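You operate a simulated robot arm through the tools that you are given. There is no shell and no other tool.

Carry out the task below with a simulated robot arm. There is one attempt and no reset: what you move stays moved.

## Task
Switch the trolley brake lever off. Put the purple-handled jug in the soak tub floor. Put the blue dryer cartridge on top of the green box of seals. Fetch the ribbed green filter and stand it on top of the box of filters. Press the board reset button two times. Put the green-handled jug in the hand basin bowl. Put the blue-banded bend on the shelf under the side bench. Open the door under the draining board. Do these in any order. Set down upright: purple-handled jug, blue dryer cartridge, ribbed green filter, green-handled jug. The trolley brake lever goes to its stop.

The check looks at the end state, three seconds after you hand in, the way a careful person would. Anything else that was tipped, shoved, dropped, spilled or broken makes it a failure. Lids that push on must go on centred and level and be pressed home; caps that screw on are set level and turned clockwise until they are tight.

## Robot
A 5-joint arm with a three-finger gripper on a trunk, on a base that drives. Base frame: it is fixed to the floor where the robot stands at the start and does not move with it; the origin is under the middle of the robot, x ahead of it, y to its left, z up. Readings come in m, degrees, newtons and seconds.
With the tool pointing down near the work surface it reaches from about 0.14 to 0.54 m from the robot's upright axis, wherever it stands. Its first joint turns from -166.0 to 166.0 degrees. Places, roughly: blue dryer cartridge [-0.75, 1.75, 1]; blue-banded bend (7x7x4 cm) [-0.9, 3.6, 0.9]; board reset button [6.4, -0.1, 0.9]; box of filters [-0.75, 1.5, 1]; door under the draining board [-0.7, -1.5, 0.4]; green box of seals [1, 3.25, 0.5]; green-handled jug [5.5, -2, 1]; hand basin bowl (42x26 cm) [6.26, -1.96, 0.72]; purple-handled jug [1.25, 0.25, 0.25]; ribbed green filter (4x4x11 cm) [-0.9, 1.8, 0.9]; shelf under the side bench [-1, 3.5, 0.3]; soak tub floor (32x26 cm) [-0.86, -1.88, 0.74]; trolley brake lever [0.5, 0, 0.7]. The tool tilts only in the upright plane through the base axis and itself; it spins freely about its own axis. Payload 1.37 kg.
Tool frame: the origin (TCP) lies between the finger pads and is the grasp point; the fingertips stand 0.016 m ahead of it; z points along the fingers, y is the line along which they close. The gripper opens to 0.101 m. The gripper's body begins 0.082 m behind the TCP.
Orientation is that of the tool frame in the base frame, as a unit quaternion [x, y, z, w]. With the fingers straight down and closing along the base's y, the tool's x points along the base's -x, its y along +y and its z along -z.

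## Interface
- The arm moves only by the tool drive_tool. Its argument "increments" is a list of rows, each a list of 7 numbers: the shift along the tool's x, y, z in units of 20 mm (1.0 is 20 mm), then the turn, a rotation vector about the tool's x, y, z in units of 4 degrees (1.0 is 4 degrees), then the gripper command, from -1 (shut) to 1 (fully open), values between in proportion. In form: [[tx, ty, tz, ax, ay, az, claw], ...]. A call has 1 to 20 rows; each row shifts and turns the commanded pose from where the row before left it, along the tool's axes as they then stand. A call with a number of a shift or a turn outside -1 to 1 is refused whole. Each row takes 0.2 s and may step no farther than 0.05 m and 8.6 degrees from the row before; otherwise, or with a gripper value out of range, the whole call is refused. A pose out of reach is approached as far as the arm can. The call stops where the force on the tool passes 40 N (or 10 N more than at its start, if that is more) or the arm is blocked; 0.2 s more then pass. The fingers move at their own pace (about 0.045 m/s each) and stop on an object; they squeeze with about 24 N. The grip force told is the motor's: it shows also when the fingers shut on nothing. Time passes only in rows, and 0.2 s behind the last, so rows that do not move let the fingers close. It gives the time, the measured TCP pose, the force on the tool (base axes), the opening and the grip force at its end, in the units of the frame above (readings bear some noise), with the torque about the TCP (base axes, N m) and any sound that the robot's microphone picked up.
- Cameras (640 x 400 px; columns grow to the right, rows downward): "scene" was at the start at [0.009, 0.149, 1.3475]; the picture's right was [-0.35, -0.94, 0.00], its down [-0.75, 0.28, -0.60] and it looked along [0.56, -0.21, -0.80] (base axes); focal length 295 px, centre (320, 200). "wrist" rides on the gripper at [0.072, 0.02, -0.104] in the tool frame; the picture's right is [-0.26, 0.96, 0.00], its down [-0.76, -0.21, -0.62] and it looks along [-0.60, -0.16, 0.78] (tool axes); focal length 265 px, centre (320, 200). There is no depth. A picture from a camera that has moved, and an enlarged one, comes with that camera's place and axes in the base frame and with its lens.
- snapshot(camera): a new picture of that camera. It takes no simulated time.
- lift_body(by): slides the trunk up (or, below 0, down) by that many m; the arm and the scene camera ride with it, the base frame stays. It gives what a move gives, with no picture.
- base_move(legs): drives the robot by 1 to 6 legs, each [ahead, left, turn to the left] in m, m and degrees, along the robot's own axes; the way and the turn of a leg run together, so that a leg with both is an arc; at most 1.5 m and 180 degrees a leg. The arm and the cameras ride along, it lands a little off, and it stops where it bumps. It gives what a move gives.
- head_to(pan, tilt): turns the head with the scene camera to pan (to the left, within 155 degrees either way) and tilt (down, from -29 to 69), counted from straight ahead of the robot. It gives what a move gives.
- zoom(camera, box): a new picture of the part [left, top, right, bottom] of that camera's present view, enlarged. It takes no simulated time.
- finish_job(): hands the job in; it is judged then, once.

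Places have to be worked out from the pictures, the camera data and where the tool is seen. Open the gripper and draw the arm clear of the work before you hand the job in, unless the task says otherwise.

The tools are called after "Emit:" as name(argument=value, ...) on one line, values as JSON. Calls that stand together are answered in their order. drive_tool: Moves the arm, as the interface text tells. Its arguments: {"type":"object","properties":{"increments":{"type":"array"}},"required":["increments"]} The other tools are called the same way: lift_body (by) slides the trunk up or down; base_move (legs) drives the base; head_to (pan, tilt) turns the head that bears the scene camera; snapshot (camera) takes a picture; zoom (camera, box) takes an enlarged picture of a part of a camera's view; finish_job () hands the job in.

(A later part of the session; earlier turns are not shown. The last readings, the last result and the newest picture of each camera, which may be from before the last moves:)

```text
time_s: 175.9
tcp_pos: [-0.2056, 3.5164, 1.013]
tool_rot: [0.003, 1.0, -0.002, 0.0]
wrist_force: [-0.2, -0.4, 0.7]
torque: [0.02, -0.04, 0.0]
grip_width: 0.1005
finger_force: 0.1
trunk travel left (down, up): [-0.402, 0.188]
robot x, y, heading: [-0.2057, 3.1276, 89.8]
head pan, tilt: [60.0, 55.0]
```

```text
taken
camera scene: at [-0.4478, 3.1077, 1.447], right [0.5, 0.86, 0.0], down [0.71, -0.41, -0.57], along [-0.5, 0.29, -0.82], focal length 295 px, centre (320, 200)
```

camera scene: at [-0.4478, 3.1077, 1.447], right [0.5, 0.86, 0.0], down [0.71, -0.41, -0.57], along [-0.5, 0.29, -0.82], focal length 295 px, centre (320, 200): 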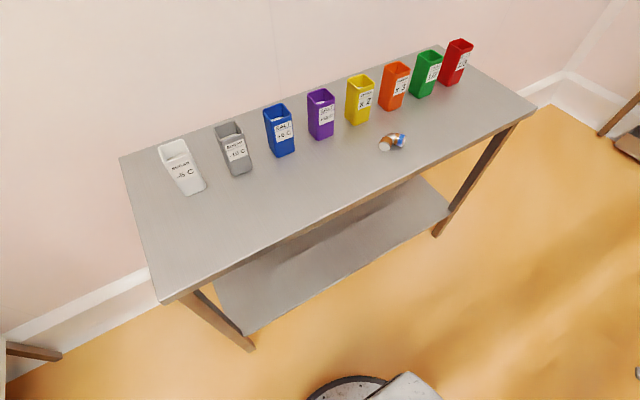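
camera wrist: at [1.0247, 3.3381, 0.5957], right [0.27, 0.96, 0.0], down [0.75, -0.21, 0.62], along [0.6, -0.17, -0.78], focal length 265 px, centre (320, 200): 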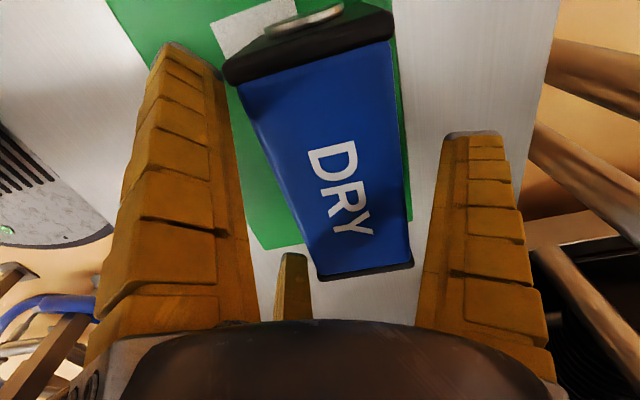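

The bend is a pipe elbow lying flat at about [-0.84, 3.547], crotch toward me (+x). I move the base closer, then swing the arm around to the bench side at height.

Emit:
base_move(legs=[[0.35, 0, 0], [0, 0.16, 0]])

Emit:
drive_tool(increments=[[0.9995, -0.0314, 0, 0, 0, 0, 0.6], [0.9956, -0.0941, 0, 0, 0, 0, 0.6], [0.9877, -0.1564, 0, 0, 0, 0, 0.6], [0.9759, -0.2181, 0, 0, 0, 0, 0.6], [0.9603, -0.279, 0, 0, 0, 0, 0.6], [0.9409, -0.3387, 0, 0, 0, 0, 0.6], [0.9178, -0.3971, 0, 0, 0, 0, 0.6], [0.891, -0.454, 0, 0, 0, 0, 0.6], [0.8607, -0.509, 0, 0, 0, 0, 0.6], [0.8271, -0.5621, 0, 0, 0, 0, 0.6], [0.7902, -0.6129, 0, 0, 0, 0, 0.6], [0.7501, -0.6613, 0, 0, 0, 0, 0.6], [0.7071, -0.7071, 0, 0, 0, 0, 0.6], [0.6613, -0.7501, 0, 0, 0, 0, 0.6], [0.6129, -0.7902, 0, 0, 0, 0, 0.6], [0.5621, -0.8271, 0, 0, 0, 0, 0.6], [0.509, -0.8607, 0, 0, 0, 0, 0.6], [0.454, -0.891, 0, 0, 0, 0, 0.6], [0.3971, -0.9178, 0, 0, 0, 0, 0.6], [0.3387, -0.9409, 0, 0, 0, 0, 0.6]])

Emit:
drive_tool(increments=[[0.279, -0.9603, 0, 0, 0, 1, 0.6], [0.3, -0.95, 0, 0, 0, 0, 0.6], [0.3, -0.95, 0, 0, 0, 0, 0.6], [0.2, -0.9, 0, 0, 0, 0, 0.6]])

```text
time_s: 179.2
tcp_pos: [-0.3643, 3.8689, 1.0112]
tool_rot: [0.004, 1.0, -0.001, 0.0]
wrist_force: [0.4, -0.2, 0.3]
torque: [-0.01, -0.02, 0.05]
grip_width: 0.1005
finger_force: 0.0
trunk travel left (down, up): [-0.402, 0.188]
robot x, y, heading: [-0.3704, 3.4847, 89.9]
head pan, tilt: [60.0, 55.0]
```

```text
time_s: 183.4
tcp_pos: [-0.6692, 3.6495, 1.0135]
tool_rot: [0.003, 1.0, 0.0, 0.001]
wrist_force: [0.3, 0.0, -0.9]
torque: [-0.01, -0.01, 0.02]
grip_width: 0.0829
finger_force: 1.1
trunk travel left (down, up): [-0.402, 0.188]
robot x, y, heading: [-0.3649, 3.4855, 89.7]
head pan, tilt: [60.0, 55.0]
```

```text
time_s: 184.4
tcp_pos: [-0.6855, 3.6084, 1.0151]
tool_rot: [0.037, 0.999, 0.0, 0.0]
wrist_force: [-0.1, -0.3, 0.2]
torque: [0.02, 0.01, 0.0]
grip_width: 0.0828
finger_force: 1.7
out of reach, approached as far as the arm can: row 3, 4
trunk travel left (down, up): [-0.402, 0.188]
robot x, y, heading: [-0.3664, 3.4832, 89.8]
head pan, tilt: [60.0, 55.0]
```

The wrist spin is at its limit in that direction, so I unwind it the other way (about 265°) to get the single finger on the crotch side.

Emit:
drive_tool(increments=[[0, 0, 0, 0, 0, -1, 0.6], [0, 0, 0, 0, 0, -1, 0.6], [0, 0, 0, 0, 0, -1, 0.6], [0, 0, 0, 0, 0, -1, 0.6], [0, 0, 0, 0, 0, -1, 0.6], [0, 0, 0, 0, 0, -1, 0.6], [0, 0, 0, 0, 0, -1, 0.6], [0, 0, 0, 0, 0, -1, 0.6], [0, 0, 0, 0, 0, -1, 0.6], [0, 0, 0, 0, 0, -1, 0.6], [0, 0, 0, 0, 0, -1, 0.6], [0, 0, 0, 0, 0, -1, 0.6], [0, 0, 0, 0, 0, -1, 0.6], [0, 0, 0, 0, 0, -1, 0.6], [0, 0, 0, 0, 0, -1, 0.6], [0, 0, 0, 0, 0, -1, 0.6], [0, 0, 0, 0, 0, -1, 0.6], [0, 0, 0, 0, 0, -1, 0.6], [0, 0, 0, 0, 0, -1, 0.6], [0, 0, 0, 0, 0, -1, 0.6]])

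Emit:
drive_tool(increments=[[0, 0, 0, 0, 0, -1, 0.6], [0, 0, 0, 0, 0, -1, 0.6], [0, 0, 0, 0, 0, -1, 0.6], [0, 0, 0, 0, 0, -1, 0.6], [0, 0, 0, 0, 0, -1, 0.6], [0, 0, 0, 0, 0, -1, 0.6], [0, 0, 0, 0, 0, -1, 0.6], [0, 0, 0, 0, 0, -1, 0.6], [0, 0, 0, 0, 0, -1, 0.6], [0, 0, 0, 0, 0, -1, 0.6], [0, 0, 0, 0, 0, -1, 0.6], [0, 0, 0, 0, 0, -1, 0.6], [0, 0, 0, 0, 0, -1, 0.6], [0, 0, 0, 0, 0, -1, 0.6], [0, 0, 0, 0, 0, -1, 0.6], [0, 0, 0, 0, 0, -1, 0.6], [0, 0, 0, 0, 0, -1, 0.6], [0, 0, 0, 0, 0, -1, 0.6], [0, 0, 0, 0, 0, -1, 0.6], [0, 0, 0, 0, 0, -1, 0.6]])

Emit:
drive_tool(increments=[[0, 0, 0, 0, 0, -1, 0.6], [0, 0, 0, 0, 0, -1, 0.6], [0, 0, 0, 0, 0, -1, 0.6], [0, 0, 0, 0, 0, -1, 0.6], [0, 0, 0, 0, 0, -1, 0.6], [0, 0, 0, 0, 0, -1, 0.6], [0, 0, 0, 0, 0, -1, 0.6], [0, 0, 0, 0, 0, -1, 0.6], [0, 0, 0, 0, 0, -1, 0.6], [0, 0, 0, 0, 0, -1, 0.6], [0, 0, 0, 0, 0, -1, 0.6], [0, 0, 0, 0, 0, -1, 0.6], [0, 0, 0, 0, 0, -1, 0.6], [0, 0, 0, 0, 0, -1, 0.6], [0, 0, 0, 0, 0, -1, 0.6], [0, 0, 0, 0, 0, -1, 0.6], [0, 0, 0, 0, 0, -1, 0.6], [0, 0, 0, 0, 0, -1, 0.6], [0, 0, 0, 0, 0, -1, 0.6], [0, 0, 0, 0, 0, -1, 0.6]])

Emit:
snapshot(camera="scene")

```text
time_s: 188.6
tcp_pos: [-0.6851, 3.6084, 1.0129]
tool_rot: [-0.613, 0.79, -0.001, 0.0]
wrist_force: [-0.7, 0.4, 0.3]
torque: [0.0, 0.0, 0.01]
grip_width: 0.0831
finger_force: 1.3
trunk travel left (down, up): [-0.402, 0.188]
robot x, y, heading: [-0.3649, 3.4823, 89.5]
head pan, tilt: [60.0, 55.0]
```

```text
time_s: 192.8
tcp_pos: [-0.6859, 3.6073, 1.013]
tool_rot: [0.978, -0.211, 0.0, 0.0]
wrist_force: [0.1, 0.3, 0.6]
torque: [0.0, -0.02, 0.03]
grip_width: 0.0827
finger_force: 1.3
trunk travel left (down, up): [-0.402, 0.188]
robot x, y, heading: [-0.3684, 3.4825, 89.8]
head pan, tilt: [60.0, 55.0]
```

```text
time_s: 197.0
tcp_pos: [-0.6845, 3.6078, 1.0136]
tool_rot: [0.884, 0.467, 0.0, 0.0]
wrist_force: [-0.5, -0.5, -0.5]
torque: [0.04, 0.0, 0.03]
grip_width: 0.083
finger_force: 1.5
trunk travel left (down, up): [-0.402, 0.188]
robot x, y, heading: [-0.3695, 3.4827, 89.7]
head pan, tilt: [60.0, 55.0]
```

```text
taken
camera scene: at [-0.6063, 3.4594, 1.447], right [0.5, 0.86, 0.0], down [0.71, -0.41, -0.57], along [-0.5, 0.29, -0.82], focal length 295 px, centre (320, 200)
```

scene: 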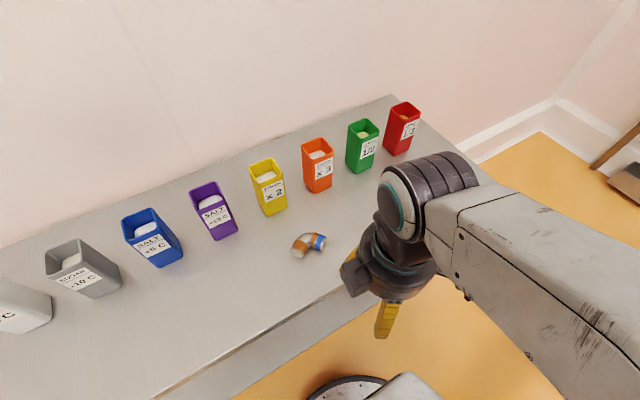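

Emit:
zoom(camera="scene", box=[250, 205, 370, 280])

```text
5.33 times, centred on (310, 242) of scene
camera zoom: at [-0.6063, 3.4594, 1.447], right [0.5, 0.86, 0.0], down [0.71, -0.41, -0.57], along [-0.5, 0.29, -0.82], focal length 1572 px, centre (373, -27)
```

zoom: 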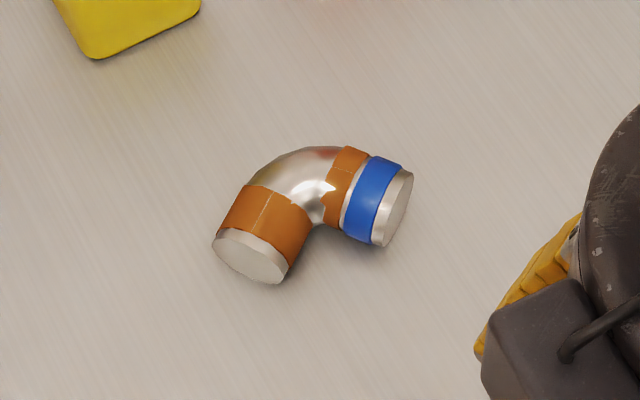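

Re-triangulating from here: the bend's centre is lower than assumed (z≈0.873, bench top ≈0.853), elbow middle at about [-0.873, 3.582]. I finish the spin and move above it.

Emit:
drive_tool(increments=[[0, 0, 0, 0, 0, -1, 0.6], [0, 0, 0, 0, 0, -1, 0.6], [0, 0, 0, 0, 0, -1, 0.6], [0, 0, 0, 0, 0, -1, 0.6], [0, 0, 0, 0, 0, -1, 0.6], [0, 0, 0, 0, 0, -1, 0.6], [-0.294, -0.925, 0, 0, 0, 0, 0.6], [-0.294, -0.925, 0, 0, 0, 0, 0.6], [-0.294, -0.925, 0, 0, 0, 0, 0.6], [-0.294, -0.925, 0, 0, 0, 0, 0.6], [-0.294, -0.925, 0, 0, 0, 0, 0.6], [-0.294, -0.925, 0, 0, 0, 0, 0.6], [-0.294, -0.925, 0, 0, 0, 0, 0.6], [-0.294, -0.925, 0, 0, 0, 0, 0.6], [-0.294, -0.925, 0, 0, 0, 0, 0.6], [-0.294, -0.925, 0, 0, 0, 0, 0.6]])

Emit:
snapshot(camera="wrist")

Emit:
snapshot(camera="scene")

```text
time_s: 200.4
tcp_pos: [-0.8781, 3.5826, 1.0131]
tool_rot: [0.768, 0.641, 0.0, 0.001]
wrist_force: [-0.2, -1.0, 0.3]
torque: [0.02, 0.0, -0.02]
grip_width: 0.083
finger_force: 1.3
trunk travel left (down, up): [-0.402, 0.188]
robot x, y, heading: [-0.3709, 3.4832, 89.9]
head pan, tilt: [60.0, 55.0]
```

```text
taken
camera wrist: at [-0.8449, 3.6496, 1.1172], right [0.9, -0.43, 0.0], down [-0.34, -0.71, 0.62], along [-0.27, -0.56, -0.78], focal length 265 px, centre (320, 200)
```

wrist: 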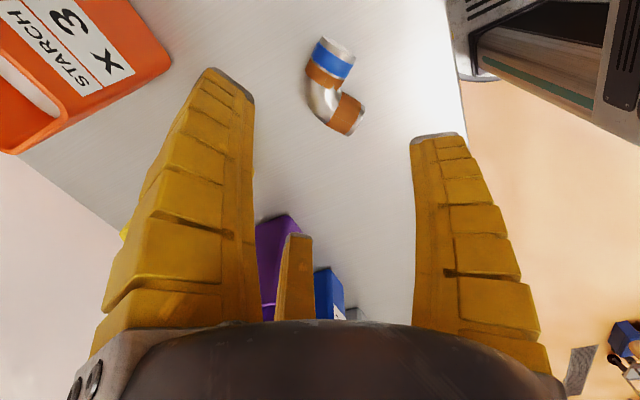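

```text
taken
camera scene: at [-0.6067, 3.4594, 1.4469], right [0.5, 0.86, 0.0], down [0.71, -0.41, -0.57], along [-0.5, 0.29, -0.82], focal length 295 px, centre (320, 200)
```

scene: 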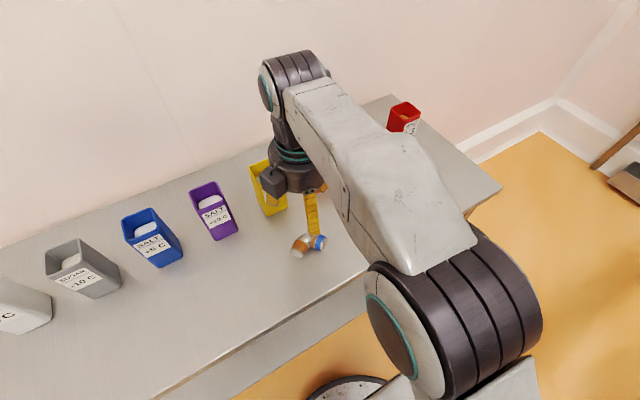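

The tool is centred over the elbow (single finger on the crotch side). I lower with the trunk.

Emit:
lift_body(by=-0.1)

Emit:
snapshot(camera="wrist")

```text
time_s: 201.8
tcp_pos: [-0.8779, 3.583, 0.9136]
tool_rot: [0.769, 0.64, 0.0, 0.0]
wrist_force: [0.7, 0.1, -0.7]
torque: [-0.02, -0.01, -0.02]
grip_width: 0.0831
finger_force: 1.5
trunk travel left (down, up): [-0.302, 0.288]
robot x, y, heading: [-0.3722, 3.4825, 89.9]
head pan, tilt: [60.0, 55.0]
```

```text
taken
camera wrist: at [-0.8444, 3.6496, 1.0173], right [0.9, -0.43, 0.0], down [-0.34, -0.71, 0.62], along [-0.27, -0.56, -0.78], focal length 265 px, centre (320, 200)
```

wrist: 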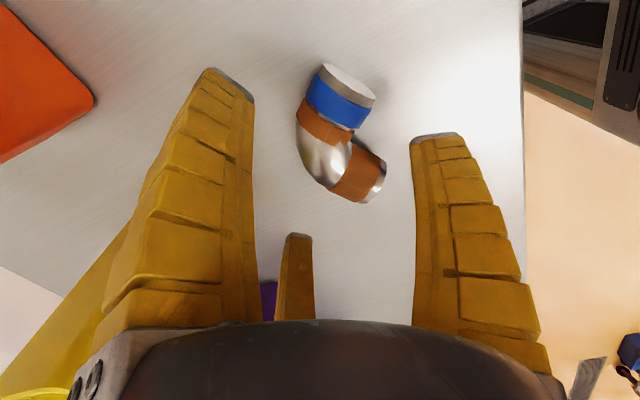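

Emit:
lift_body(by=-0.034)

Emit:
snapshot(camera="wrist")

```text
time_s: 202.5
tcp_pos: [-0.8767, 3.583, 0.8782]
tool_rot: [0.768, 0.64, 0.0, 0.001]
wrist_force: [0.2, -0.4, 0.6]
torque: [0.0, -0.01, 0.03]
grip_width: 0.083
finger_force: 1.4
trunk travel left (down, up): [-0.268, 0.322]
robot x, y, heading: [-0.3679, 3.4821, 89.8]
head pan, tilt: [60.0, 55.0]
```

```text
taken
camera wrist: at [-0.8444, 3.6496, 0.9832], right [0.9, -0.43, 0.0], down [-0.34, -0.71, 0.62], along [-0.27, -0.56, -0.78], focal length 265 px, centre (320, 200)
```

wrist: 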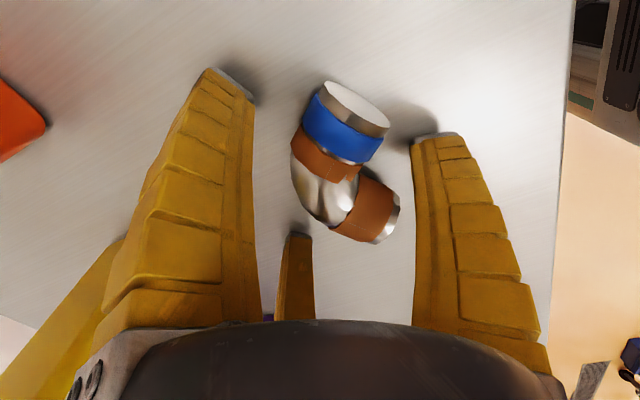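

The fingertips are just above the bench around the elbow. I close.

Emit:
drive_tool(increments=[[0, 0, 0, 0, 0, 0, -1], [0, 0, 0, 0, 0, 0, -1], [0, 0, 0, 0, 0, 0, -1], [0, 0, 0, 0, 0, 0, -1], [0, 0, 0, 0, 0, 0, -1], [0, 0, 0, 0, 0, 0, -1], [0, 0, 0, 0, 0, 0, -1]])

Emit:
snapshot(camera="wrist")

```text
time_s: 204.1
tcp_pos: [-0.8762, 3.5835, 0.8788]
tool_rot: [0.768, 0.64, 0.0, 0.0]
wrist_force: [-2.2, 0.3, 6.3]
torque: [0.06, 0.25, -0.04]
grip_width: 0.0382
finger_force: 24.1
trunk travel left (down, up): [-0.268, 0.322]
robot x, y, heading: [-0.368, 3.482, 89.7]
head pan, tilt: [60.0, 55.0]
```

```text
taken
camera wrist: at [-0.8444, 3.6496, 0.9837], right [0.9, -0.43, 0.0], down [-0.34, -0.71, 0.62], along [-0.27, -0.56, -0.78], focal length 265 px, centre (320, 200)
```

wrist: 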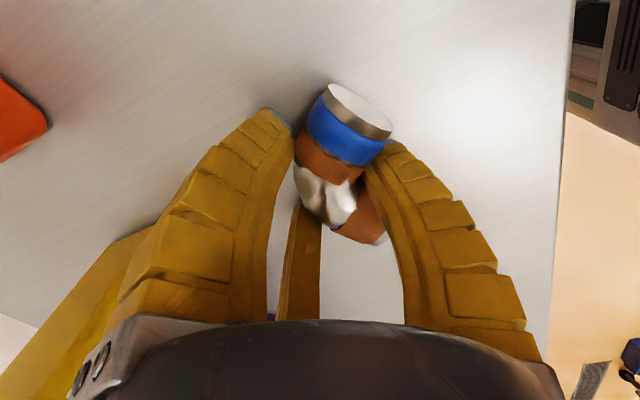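

Emit:
lift_body(by=0.03)

Emit:
snapshot(camera="wrist")

Emit:
zoom(camera="scene", box=[200, 100, 440, 270])

```text
time_s: 204.9
tcp_pos: [-0.8773, 3.5829, 0.9081]
tool_rot: [0.768, 0.64, 0.0, 0.001]
wrist_force: [-0.6, -0.2, -1.0]
torque: [-0.01, -0.03, -0.01]
grip_width: 0.0357
finger_force: 23.9
trunk travel left (down, up): [-0.298, 0.292]
robot x, y, heading: [-0.3659, 3.4823, 89.8]
head pan, tilt: [60.0, 55.0]
```

```text
taken
camera wrist: at [-0.8447, 3.6497, 1.0129], right [0.9, -0.43, 0.0], down [-0.34, -0.71, 0.62], along [-0.27, -0.56, -0.78], focal length 265 px, centre (320, 200)
```

wrist: 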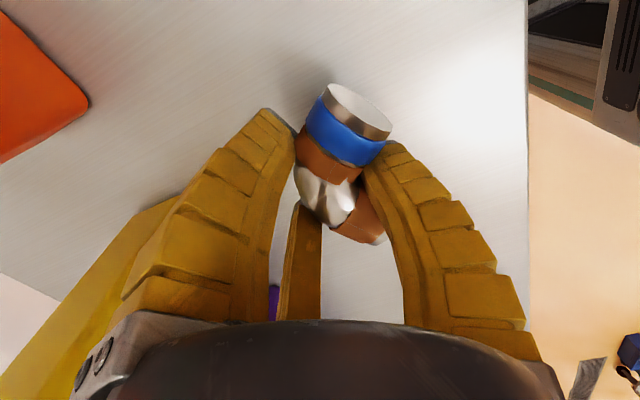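

```text
2.35 times, centred on (320, 185) of scene
camera zoom: at [-0.6066, 3.4594, 1.3429], right [0.5, 0.86, 0.0], down [0.71, -0.41, -0.57], along [-0.5, 0.29, -0.82], focal length 693 px, centre (320, 235)
```

zoom: 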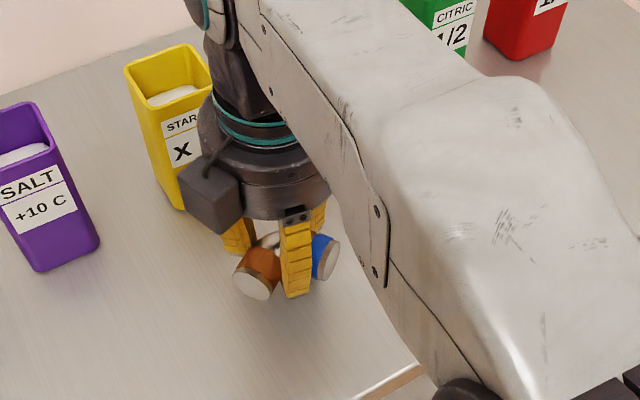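

The bend is held. I lift it clear of the cups and draw it back over the bench edge.

Emit:
lift_body(by=0.14)

Emit:
drive_tool(increments=[[0, 1, 0, 0, 0, 0, -1], [0, 1, 0, 0, 0, 0, -1], [0, 1, 0, 0, 0, 0, -1], [0, 1, 0, 0, 0, 0, -1], [0, 1, 0, 0, 0, 0, -1], [0, 1, 0, 0, 0, 0, -1], [0, 1, 0, 0, 0, 0, -1], [0, 1, 0, 0, 0, 0, -1], [0, 1, 0, 0, 0, 0, -1]])

Emit:
snapshot(camera="wrist")

Emit:
snapshot(camera="scene")

```text
time_s: 206.6
tcp_pos: [-0.8767, 3.5835, 1.0483]
tool_rot: [0.768, 0.64, 0.0, 0.0]
wrist_force: [0.6, 0.0, -2.0]
torque: [-0.01, 0.02, 0.01]
grip_width: 0.0358
finger_force: 23.7
trunk travel left (down, up): [-0.438, 0.152]
robot x, y, heading: [-0.3684, 3.4809, 89.5]
head pan, tilt: [60.0, 55.0]
```

```text
time_s: 208.6
tcp_pos: [-0.6986, 3.5513, 1.0496]
tool_rot: [0.769, 0.64, -0.001, 0.0]
wrist_force: [0.5, 1.2, -1.6]
torque: [0.02, 0.01, -0.01]
grip_width: 0.0357
finger_force: 24.0
trunk travel left (down, up): [-0.438, 0.152]
robot x, y, heading: [-0.3659, 3.483, 89.9]
head pan, tilt: [60.0, 55.0]
```

```text
taken
camera wrist: at [-0.6667, 3.618, 1.1534], right [0.9, -0.43, 0.0], down [-0.34, -0.71, 0.62], along [-0.27, -0.56, -0.78], focal length 265 px, centre (320, 200)
```

wrist: 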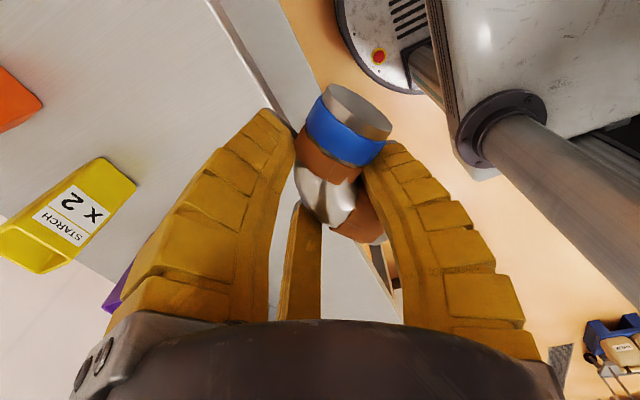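

```text
taken
camera scene: at [-0.606, 3.4593, 1.483], right [0.5, 0.86, 0.0], down [0.71, -0.41, -0.57], along [-0.5, 0.29, -0.82], focal length 295 px, centre (320, 200)
```

scene: 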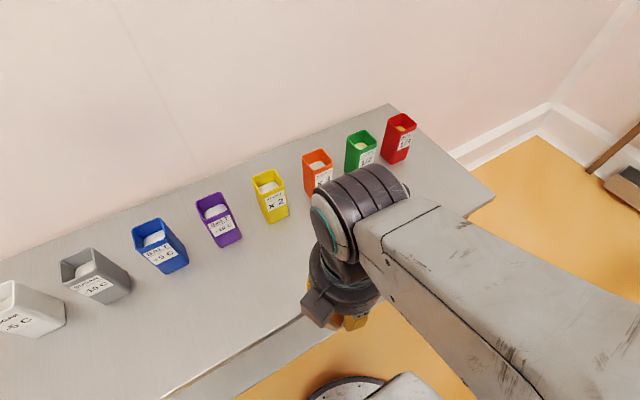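

The bend is securely held and all cups are standing. I back the base off from the bench, lower the trunk fully, then extend the arm low for entry under the bench.

Emit:
base_move(legs=[[0, -0.33, 0]])

Emit:
lift_body(by=-0.4)

Emit:
lift_body(by=-0.036)

Emit:
drive_tool(increments=[[-0.183, -0.984, 0.875, 0, 0, 0, -1], [-0.183, -0.984, 0.875, 0, 0, 0, -1], [-0.183, -0.984, 0.875, 0, 0, 0, -1], [-0.183, -0.984, 0.875, 0, 0, 0, -1], [-0.183, -0.984, 0.875, 0, 0, 0, -1], [-0.183, -0.984, 0.875, 0, 0, 0, -1], [-0.183, -0.984, 0.875, 0, 0, 0, -1], [-0.183, -0.984, 0.875, 0, 0, 0, -1], [-0.183, -0.984, 0.875, 0, 0, 0, -1], [-0.183, -0.984, 0.875, 0, 0, 0, -1], [0, 0, 0, 0, 0, 0, -1]])

Emit:
head_to(pan=75, tilt=50)

Emit:
snapshot(camera="scene")

```text
time_s: 210.7
tcp_pos: [-0.3697, 3.5505, 1.0496]
tool_rot: [0.768, 0.64, 0.0, 0.0]
wrist_force: [-0.3, 0.0, -2.2]
torque: [-0.01, 0.04, 0.0]
grip_width: 0.0356
finger_force: 24.0
trunk travel left (down, up): [-0.438, 0.152]
robot x, y, heading: [-0.0382, 3.4838, 89.9]
head pan, tilt: [60.0, 55.0]
```

```text
time_s: 214.6
tcp_pos: [-0.3687, 3.5509, 0.6482]
tool_rot: [0.768, 0.641, 0.0, 0.0]
wrist_force: [0.6, -0.4, -1.2]
torque: [0.03, 0.0, -0.01]
grip_width: 0.0355
finger_force: 24.0
trunk travel left (down, up): [-0.038, 0.552]
robot x, y, heading: [-0.0383, 3.4819, 90.0]
head pan, tilt: [60.0, 55.0]
```

```text
time_s: 215.4
tcp_pos: [-0.3706, 3.5508, 0.6131]
tool_rot: [0.768, 0.64, -0.001, 0.0]
wrist_force: [-0.2, -0.1, -2.0]
torque: [0.01, 0.03, -0.02]
grip_width: 0.0356
finger_force: 24.1
trunk travel left (down, up): [-0.002, 0.588]
robot x, y, heading: [-0.0369, 3.4801, 89.6]
head pan, tilt: [60.0, 55.0]
```

```text
time_s: 217.8
tcp_pos: [-0.5719, 3.5498, 0.4375]
tool_rot: [0.768, 0.64, 0.0, 0.0]
wrist_force: [0.7, 0.6, -1.6]
torque: [0.0, 0.05, -0.02]
grip_width: 0.0355
finger_force: 24.3
trunk travel left (down, up): [-0.002, 0.588]
robot x, y, heading: [-0.0394, 3.48, 90.0]
head pan, tilt: [60.0, 55.0]
```

```text
time_s: 218.5
tcp_pos: [-0.5724, 3.5494, 0.4371]
tool_rot: [0.768, 0.64, 0.001, 0.0]
wrist_force: [0.2, -0.1, -1.1]
torque: [0.0, 0.01, -0.02]
grip_width: 0.0355
finger_force: 23.8
trunk travel left (down, up): [-0.002, 0.588]
robot x, y, heading: [-0.0349, 3.483, 89.9]
head pan, tilt: [75.0, 50.0]
```

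```text
taken
camera scene: at [-0.2884, 3.4423, 1.0534], right [0.26, 0.97, 0.0], down [0.74, -0.2, -0.64], along [-0.62, 0.17, -0.77], focal length 295 px, centre (320, 200)
```

scene: 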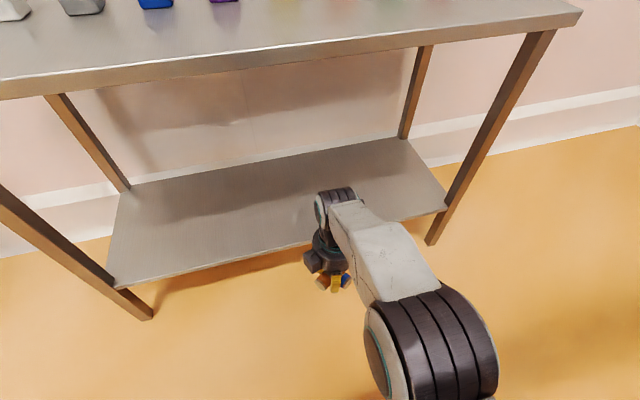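

The lower shelf works out at z≈0.255, front edge x≈-0.78, and the bench underside about 0.82. I lower the gripper to z≈0.335 and check reach before driving in.

Emit:
drive_tool(increments=[[-0.064, -0.344, 1, 0, 0, 0, -1], [-0.064, -0.344, 1, 0, 0, 0, -1], [-0.064, -0.344, 1, 0, 0, 0, -1], [-0.064, -0.344, 1, 0, 0, 0, -1], [-0.064, -0.344, 1, 0, 0, 0, -1], [0, 0, 0, 0, 0, 0, -1]])

Emit:
snapshot(camera="scene")

```text
time_s: 219.9
tcp_pos: [-0.6047, 3.5495, 0.3376]
tool_rot: [0.767, 0.641, 0.0, 0.001]
wrist_force: [0.1, -0.1, -1.5]
torque: [0.02, 0.0, 0.01]
grip_width: 0.0357
finger_force: 23.5
trunk travel left (down, up): [-0.002, 0.588]
robot x, y, heading: [-0.0375, 3.4854, 89.7]
head pan, tilt: [75.0, 50.0]
```

```text
taken
camera scene: at [-0.2885, 3.4423, 1.0534], right [0.26, 0.97, 0.0], down [0.74, -0.2, -0.64], along [-0.62, 0.17, -0.77], focal length 295 px, centre (320, 200)
```

scene: 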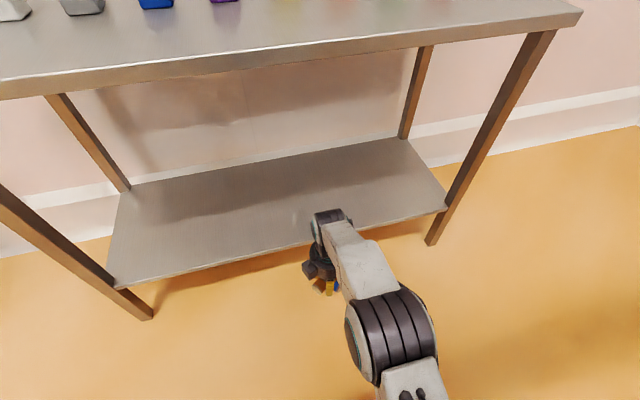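

Reach is fine and the elbow stays outside the bench. I drive left to bring the bend over the lower shelf.

Emit:
base_move(legs=[[0, 0.255, 0]])

Emit:
snapshot(camera="wrist")

Emit:
snapshot(camera="scene")

```text
time_s: 221.8
tcp_pos: [-0.8606, 3.5513, 0.3377]
tool_rot: [0.768, 0.64, 0.001, 0.001]
wrist_force: [-0.5, -0.1, -2.0]
torque: [0.01, -0.01, 0.04]
grip_width: 0.0358
finger_force: 24.1
trunk travel left (down, up): [-0.002, 0.588]
robot x, y, heading: [-0.2919, 3.4824, 89.6]
head pan, tilt: [75.0, 50.0]
```

```text
taken
camera wrist: at [-0.828, 3.6179, 0.442], right [0.9, -0.43, 0.0], down [-0.34, -0.71, 0.62], along [-0.27, -0.56, -0.78], focal length 265 px, centre (320, 200)
```

wrist: 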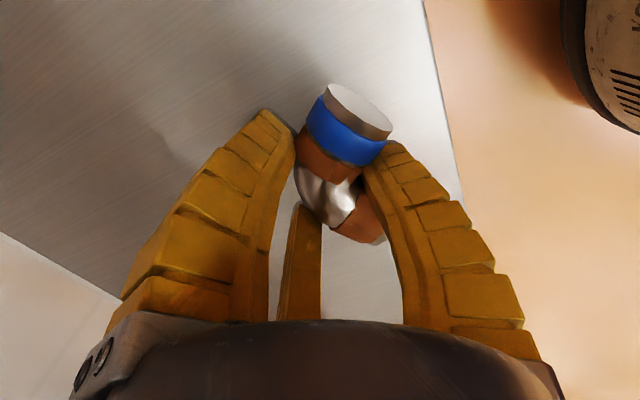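

```text
taken
camera scene: at [-0.5441, 3.4435, 1.0534], right [0.26, 0.96, 0.0], down [0.74, -0.2, -0.64], along [-0.62, 0.17, -0.77], focal length 295 px, centre (320, 200)
```

scene: 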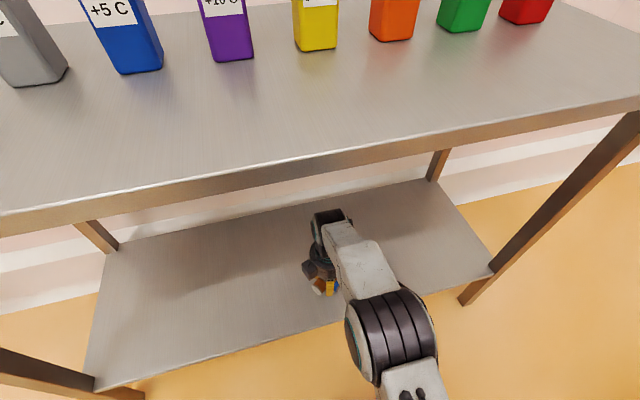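

The bend is over the shelf about 8 cm inside its edge. I lower in small steps until contact.

Emit:
drive_tool(increments=[[0, 0, 0.5, 0, 0, 0, -1], [0, 0, 0.5, 0, 0, 0, -1], [0, 0, 0.5, 0, 0, 0, -1], [0, 0, 0.5, 0, 0, 0, -1], [0, 0, 0.25, 0, 0, 0, -1], [0, 0, 0, 0, 0, 0, -1]])

Emit:
snapshot(camera="wrist")

```text
time_s: 223.2
tcp_pos: [-0.8616, 3.5526, 0.2933]
tool_rot: [0.768, 0.64, 0.001, 0.0]
wrist_force: [-0.4, -0.6, -1.4]
torque: [-0.02, -0.01, -0.01]
grip_width: 0.0354
finger_force: 24.5
trunk travel left (down, up): [-0.002, 0.588]
robot x, y, heading: [-0.2917, 3.4806, 89.6]
head pan, tilt: [75.0, 50.0]
```

```text
taken
camera wrist: at [-0.8278, 3.6181, 0.397], right [0.9, -0.43, 0.0], down [-0.34, -0.71, 0.62], along [-0.27, -0.56, -0.78], focal length 265 px, centre (320, 200)
```

wrist: 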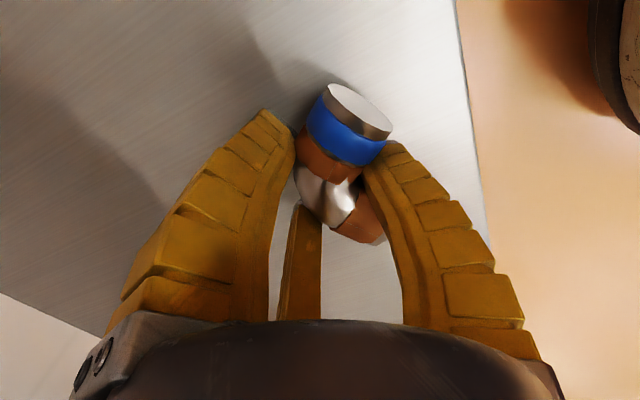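

Emit:
drive_tool(increments=[[0, 0, 0.2, 0, 0, 0, -1], [0, 0, 0.2, 0, 0, 0, -1], [0, 0, 0.2, 0, 0, 0, -1], [0, 0, 0, 0, 0, 0, -1]])

```text
time_s: 224.2
tcp_pos: [-0.8604, 3.5522, 0.2807]
tool_rot: [0.769, 0.64, 0.0, 0.0]
wrist_force: [-0.8, -0.9, -0.2]
torque: [0.01, 0.02, 0.01]
grip_width: 0.0354
finger_force: 24.5
trunk travel left (down, up): [-0.002, 0.588]
robot x, y, heading: [-0.2973, 3.4856, 90.0]
head pan, tilt: [75.0, 50.0]
```

Emit:
drive_tool(increments=[[0, 0, 0.15, 0, 0, 0, -1], [0, 0, 0.15, 0, 0, 0, -1], [0, 0, 0, 0, 0, 0, -1]])

Emit:
snapshot(camera="wrist")

```text
time_s: 225.0
tcp_pos: [-0.861, 3.5517, 0.2769]
tool_rot: [0.768, 0.64, -0.001, -0.001]
wrist_force: [4.8, -1.0, 21.3]
torque: [-0.04, -0.28, 0.0]
grip_width: 0.0388
finger_force: 24.1
trunk travel left (down, up): [-0.002, 0.588]
robot x, y, heading: [-0.2948, 3.4834, 89.8]
head pan, tilt: [75.0, 50.0]
```

```text
taken
camera wrist: at [-0.8279, 3.6177, 0.3813], right [0.9, -0.43, 0.0], down [-0.34, -0.71, 0.62], along [-0.27, -0.56, -0.78], focal length 265 px, centre (320, 200)
```

wrist: 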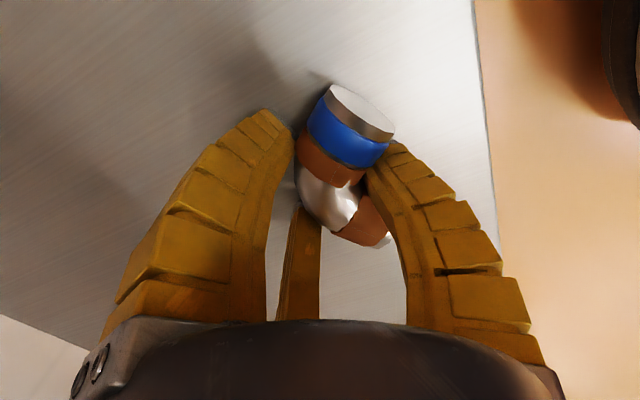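

Firm contact (21 N). I ease up 2 mm and release the bend.

Emit:
drive_tool(increments=[[0, 0, -0.1, 0, 0, 0, -1], [0, 0, 0, 0, 0, 0, -0.1], [0, 0, 0, 0, 0, 0, 0.2], [0, 0, 0, 0, 0, 0, 0.6], [0, 0, 0, 0, 0, 0, 0.6], [0, 0, 0, 0, 0, 0, 0.6]])

Emit:
snapshot(camera="wrist")

```text
time_s: 226.4
tcp_pos: [-0.8603, 3.5506, 0.2768]
tool_rot: [0.768, 0.64, 0.0, 0.0]
wrist_force: [0.3, 0.0, 0.0]
torque: [-0.01, 0.0, 0.04]
grip_width: 0.0829
finger_force: 1.6
trunk travel left (down, up): [-0.002, 0.588]
robot x, y, heading: [-0.2989, 3.4832, 89.7]
head pan, tilt: [75.0, 50.0]
```

```text
taken
camera wrist: at [-0.8279, 3.6179, 0.381], right [0.9, -0.43, 0.0], down [-0.34, -0.71, 0.62], along [-0.27, -0.56, -0.78], focal length 265 px, centre (320, 200)
```

wrist: 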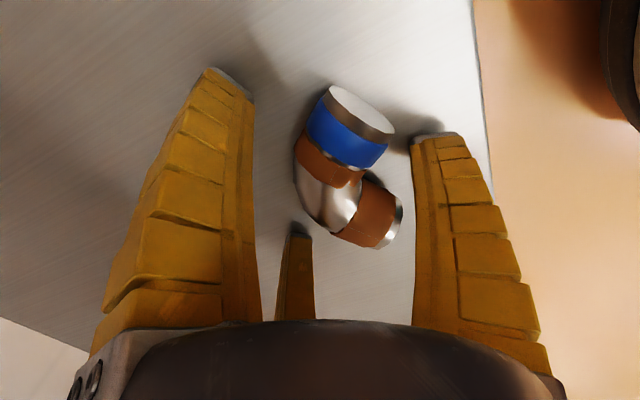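

The bend lies flat on the lower shelf. I raise 6 cm and drive out to the right.

Emit:
drive_tool(increments=[[0, 0, -1, 0, 0, 0, 0.6], [0, 0, -1, 0, 0, 0, 0.6], [0, 0, -1, 0, 0, 0, 0.6], [0, 0, -0.5, 0, 0, 0, 0.6]])

Emit:
base_move(legs=[[0, -0.28, 0]])

Emit:
snapshot(camera="scene")

```text
time_s: 227.4
tcp_pos: [-0.8596, 3.5509, 0.3468]
tool_rot: [0.769, 0.64, -0.001, 0.0]
wrist_force: [0.2, -0.1, -0.4]
torque: [0.0, 0.02, 0.02]
grip_width: 0.0828
finger_force: 1.3
trunk travel left (down, up): [-0.002, 0.588]
robot x, y, heading: [-0.2951, 3.4824, 89.8]
head pan, tilt: [75.0, 50.0]
```

```text
time_s: 229.3
tcp_pos: [-0.5835, 3.552, 0.3465]
tool_rot: [0.77, 0.638, 0.0, 0.0]
wrist_force: [-0.3, 0.7, 0.8]
torque: [-0.01, 0.01, 0.03]
grip_width: 0.0829
finger_force: 1.3
trunk travel left (down, up): [-0.002, 0.588]
robot x, y, heading: [-0.0179, 3.4781, 89.4]
head pan, tilt: [75.0, 50.0]
```

```text
taken
camera scene: at [-0.2675, 3.4429, 1.0534], right [0.27, 0.96, 0.0], down [0.74, -0.2, -0.64], along [-0.62, 0.17, -0.77], focal length 295 px, centre (320, 200)
```

scene: 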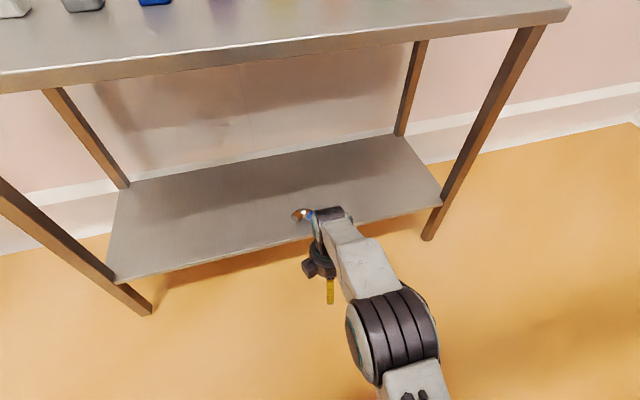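

The bend rests on the shelf. Now the purple jug: I retract and raise the arm, then drive around toward the left side of the jug table to inspect it.

Emit:
drive_tool(increments=[[0.186, 0.983, -0.8, 0, 0, 0, 0.6], [0.186, 0.983, -0.8, 0, 0, 0, 0.6], [0.186, 0.983, -0.8, 0, 0, 0, 0.6], [0.186, 0.983, -0.8, 0, 0, 0, 0.6], [0.186, 0.983, -0.8, 0, 0, 0, 0.6], [0.186, 0.983, -0.8, 0, 0, 0, 0.6], [0.186, 0.983, -0.8, 0, 0, 0, 0.6], [0.186, 0.983, -0.8, 0, 0, 0, 0.6], [0.186, 0.983, -0.8, 0, 0, 0, 0.6], [0.186, 0.983, -0.8, 0, 0, 0, 0.6], [0.186, 0.983, -0.8, 0, 0, 0, 0.6], [0.186, 0.983, 0, 0, 0, 0, 0.6]])

Emit:
lift_body(by=0.35)

Emit:
base_move(legs=[[0, 0.18, 0], [-1.5, 0, 0], [-0.75, 0, 0]])

Emit:
head_to(pan=-120, tilt=30)

Emit:
snapshot(camera="scene")

```text
time_s: 231.9
tcp_pos: [-0.3426, 3.5514, 0.5245]
tool_rot: [0.77, 0.638, -0.001, -0.001]
wrist_force: [0.4, -0.2, -0.1]
torque: [0.0, -0.04, 0.01]
grip_width: 0.0831
finger_force: 1.8
trunk travel left (down, up): [-0.002, 0.588]
robot x, y, heading: [-0.0146, 3.4828, 89.5]
head pan, tilt: [75.0, 50.0]
```

```text
time_s: 235.3
tcp_pos: [-0.3431, 3.5514, 0.8741]
tool_rot: [0.77, 0.638, 0.0, 0.001]
wrist_force: [-1.3, -0.4, 0.7]
torque: [-0.02, -0.02, 0.0]
grip_width: 0.0828
finger_force: 1.5
trunk travel left (down, up): [-0.352, 0.238]
robot x, y, heading: [-0.0187, 3.4814, 89.5]
head pan, tilt: [75.0, 50.0]
```

```text
time_s: 247.5
tcp_pos: [-0.5408, 1.3097, 0.8736]
tool_rot: [0.769, 0.639, 0.0, 0.0]
wrist_force: [1.1, 0.0, 0.3]
torque: [-0.03, 0.02, 0.03]
grip_width: 0.0831
finger_force: 1.3
trunk travel left (down, up): [-0.352, 0.238]
robot x, y, heading: [-0.2143, 1.2401, 89.8]
head pan, tilt: [75.0, 50.0]
```

```text
time_s: 250.4
tcp_pos: [-0.5408, 1.3097, 0.8736]
tool_rot: [0.769, 0.64, 0.0, 0.0]
wrist_force: [0.1, -0.3, -0.2]
torque: [-0.03, 0.01, -0.02]
grip_width: 0.083
finger_force: 1.9
trunk travel left (down, up): [-0.352, 0.238]
robot x, y, heading: [-0.2173, 1.239, 89.5]
head pan, tilt: [-120.0, 30.0]
```

```text
taken
camera scene: at [-0.314, 1.1352, 1.433], right [-0.5, -0.86, 0.0], down [-0.43, 0.25, -0.87], along [0.75, -0.44, -0.5], focal length 295 px, centre (320, 200)
```

scene: 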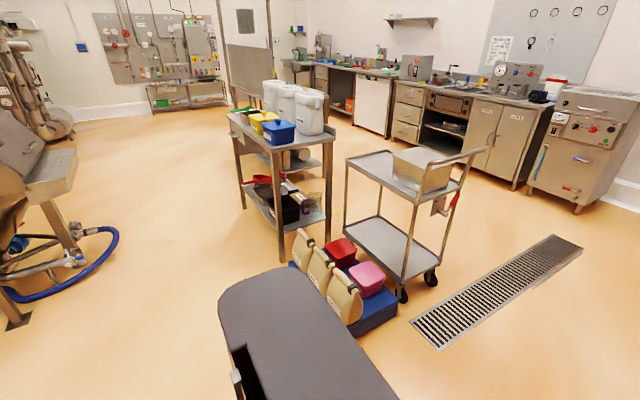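

I turn to face −y and slide over to the left side of the jug table for a close look.

Emit:
base_move(legs=[[0.0, -0.15, 0], [0, 0, -90], [0, 0, -90], [0, 1.35, 0]])

Emit:
head_to(pan=0, tilt=45)

Emit:
snapshot(camera="scene")

```text
time_s: 265.8
tcp_pos: [1.6067, 1.1711, 0.8737]
tool_rot: [-0.643, 0.766, 0.001, 0.0]
wrist_force: [0.8, 0.5, 1.0]
torque: [0.01, 0.01, 0.01]
grip_width: 0.0827
finger_force: 1.6
trunk travel left (down, up): [-0.352, 0.238]
robot x, y, heading: [1.2805, 1.2355, -89.7]
head pan, tilt: [-120.0, 30.0]
```

```text
time_s: 267.8
tcp_pos: [1.6065, 1.1708, 0.8745]
tool_rot: [-0.644, 0.765, 0.001, 0.001]
wrist_force: [0.6, 0.5, -1.2]
torque: [-0.01, -0.04, 0.01]
grip_width: 0.083
finger_force: 1.6
trunk travel left (down, up): [-0.352, 0.238]
robot x, y, heading: [1.2804, 1.2373, -89.5]
head pan, tilt: [0.0, 45.0]
```

```text
taken
camera scene: at [1.4557, 1.2165, 1.4104], right [-1.0, 0.0, 0.0], down [0.0, 0.71, -0.71], along [0.0, -0.71, -0.71], focal length 295 px, centre (320, 200)
```

scene: 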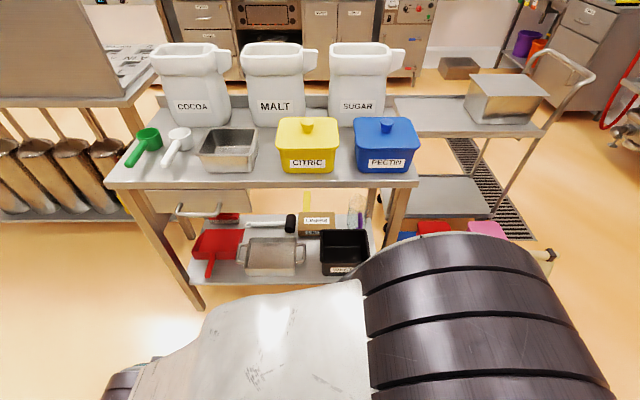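

I zoom in on the jug on the lower shelf behind the black tub.

Emit:
zoom(camera="scene", box=[290, 180, 420, 280])

Emit:
snapshot(camera="wrist")

```text
4.00 times, centred on (355, 230) of scene
camera zoom: at [1.4557, 1.2165, 1.4104], right [-1.0, 0.0, 0.0], down [0.0, 0.71, -0.71], along [0.0, -0.71, -0.71], focal length 1179 px, centre (180, 80)
```

zoom: 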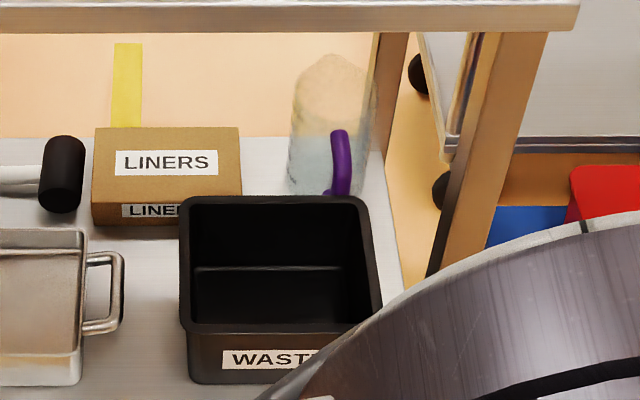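

```text
taken
camera wrist: at [1.5759, 1.1035, 0.9781], right [-0.9, 0.43, 0.0], down [0.33, 0.71, 0.62], along [0.26, 0.56, -0.78], focal length 265 px, centre (320, 200)
```

wrist: 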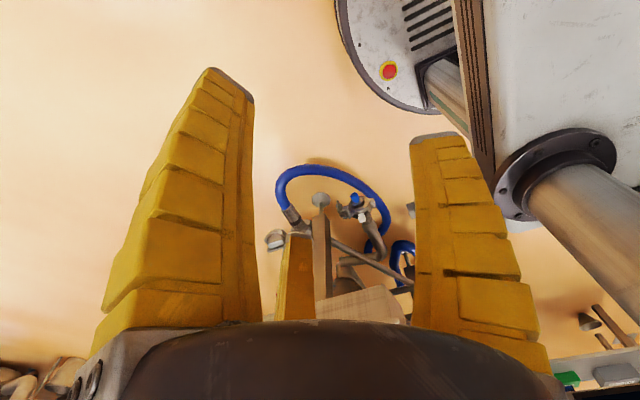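

The table geometry: top z≈0.84 (x 1.19–2.1, y 0.16–0.58), lower shelf z≈0.26; the glass jug stands at about [1.28, 0.24], right by the −y edge, so it is best reached from the other side. I drive around in front of the trolley.

Emit:
base_move(legs=[[0, -1.48, 0], [1.5, 0, 0], [0.4, 0, 0]])

Emit:
head_to(pan=80, tilt=25)

Emit:
snapshot(camera="scene")

```text
time_s: 284.3
tcp_pos: [0.1374, -0.7438, 0.8746]
tool_rot: [-0.645, 0.764, -0.001, 0.0]
wrist_force: [-0.5, -0.9, -1.1]
torque: [-0.02, 0.01, 0.01]
grip_width: 0.083
finger_force: 1.7
trunk travel left (down, up): [-0.352, 0.238]
robot x, y, heading: [-0.1937, -0.6813, -89.4]
head pan, tilt: [0.0, 45.0]
```

```text
time_s: 285.8
tcp_pos: [0.1364, -0.7452, 0.8747]
tool_rot: [-0.645, 0.764, -0.001, 0.0]
wrist_force: [0.4, 0.4, 0.0]
torque: [-0.02, 0.02, 0.01]
grip_width: 0.0828
finger_force: 1.3
trunk travel left (down, up): [-0.352, 0.238]
robot x, y, heading: [-0.192, -0.68, -89.5]
head pan, tilt: [80.0, 25.0]
```

```text
taken
camera scene: at [0.0745, -0.6337, 1.4409], right [-0.16, -0.99, 0.0], down [-0.42, 0.07, -0.91], along [0.89, -0.15, -0.42], focal length 295 px, centre (320, 200)
```

scene: 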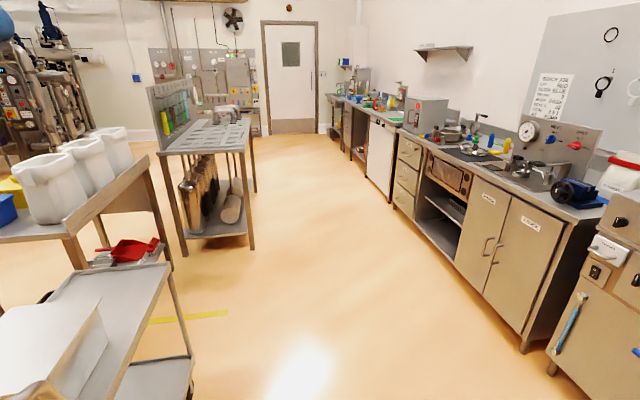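

The lane is clear. I drive along it and turn to face the jug.

Emit:
base_move(legs=[[0, 1.5, 0], [0, 0.2, 0], [0, 0, 90], [0, 0, 90]])

Emit:
head_to(pan=5, tilt=35)

Emit:
snapshot(camera="scene")

```text
time_s: 302.1
tcp_pos: [1.1964, -0.5976, 0.8737]
tool_rot: [0.766, 0.643, 0.001, 0.0]
wrist_force: [0.5, 0.3, 0.9]
torque: [-0.02, -0.04, -0.02]
grip_width: 0.083
finger_force: 1.3
trunk travel left (down, up): [-0.352, 0.238]
robot x, y, heading: [1.5218, -0.6626, 90.1]
head pan, tilt: [80.0, 25.0]
```

```text
time_s: 303.6
tcp_pos: [1.1966, -0.5968, 0.8739]
tool_rot: [0.766, 0.642, 0.0, 0.0]
wrist_force: [-0.3, -0.7, 0.1]
torque: [0.02, 0.05, 0.01]
grip_width: 0.083
finger_force: 1.6
trunk travel left (down, up): [-0.352, 0.238]
robot x, y, heading: [1.5241, -0.663, 90.5]
head pan, tilt: [5.0, 35.0]
```

```text
taken
camera scene: at [1.3396, -0.6365, 1.4252], right [1.0, 0.09, 0.0], down [0.05, -0.57, -0.82], along [-0.07, 0.82, -0.57], focal length 295 px, centre (320, 200)
```

scene: 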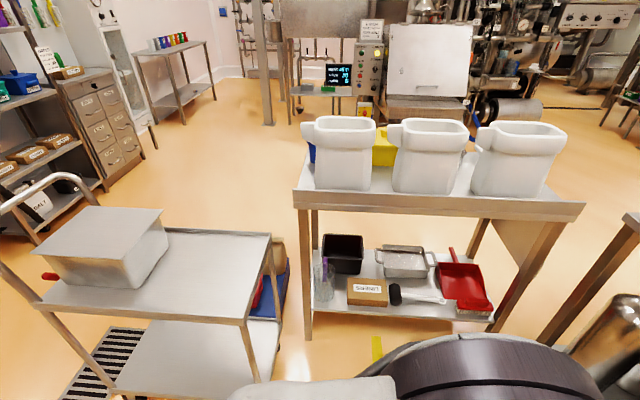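

Emit:
zoom(camera="scene", box=[285, 190, 445, 350])

```text
2.50 times, centred on (365, 270) of scene
camera zoom: at [1.3396, -0.6365, 1.4252], right [1.0, 0.09, 0.0], down [0.05, -0.57, -0.82], along [-0.07, 0.82, -0.57], focal length 737 px, centre (208, 25)
```

zoom: 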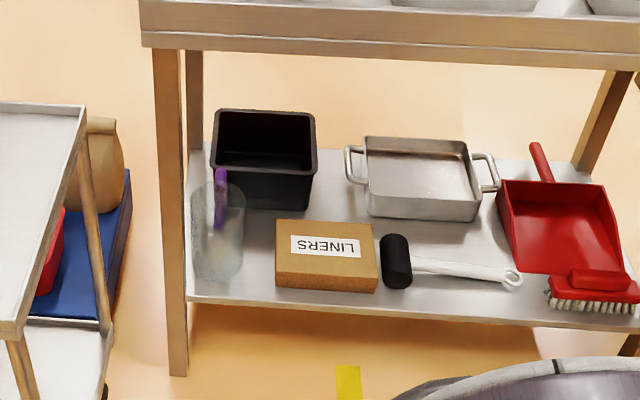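

Emit:
zoom(camera="scene", box=[300, 235, 372, 315])

```text
5.00 times, centred on (336, 275) of scene
camera zoom: at [1.3396, -0.6365, 1.4252], right [1.0, 0.09, 0.0], down [0.05, -0.57, -0.82], along [-0.07, 0.82, -0.57], focal length 1474 px, centre (240, -175)
```

zoom: 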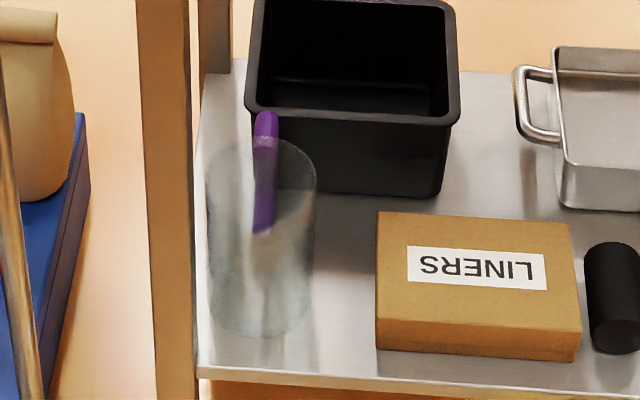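

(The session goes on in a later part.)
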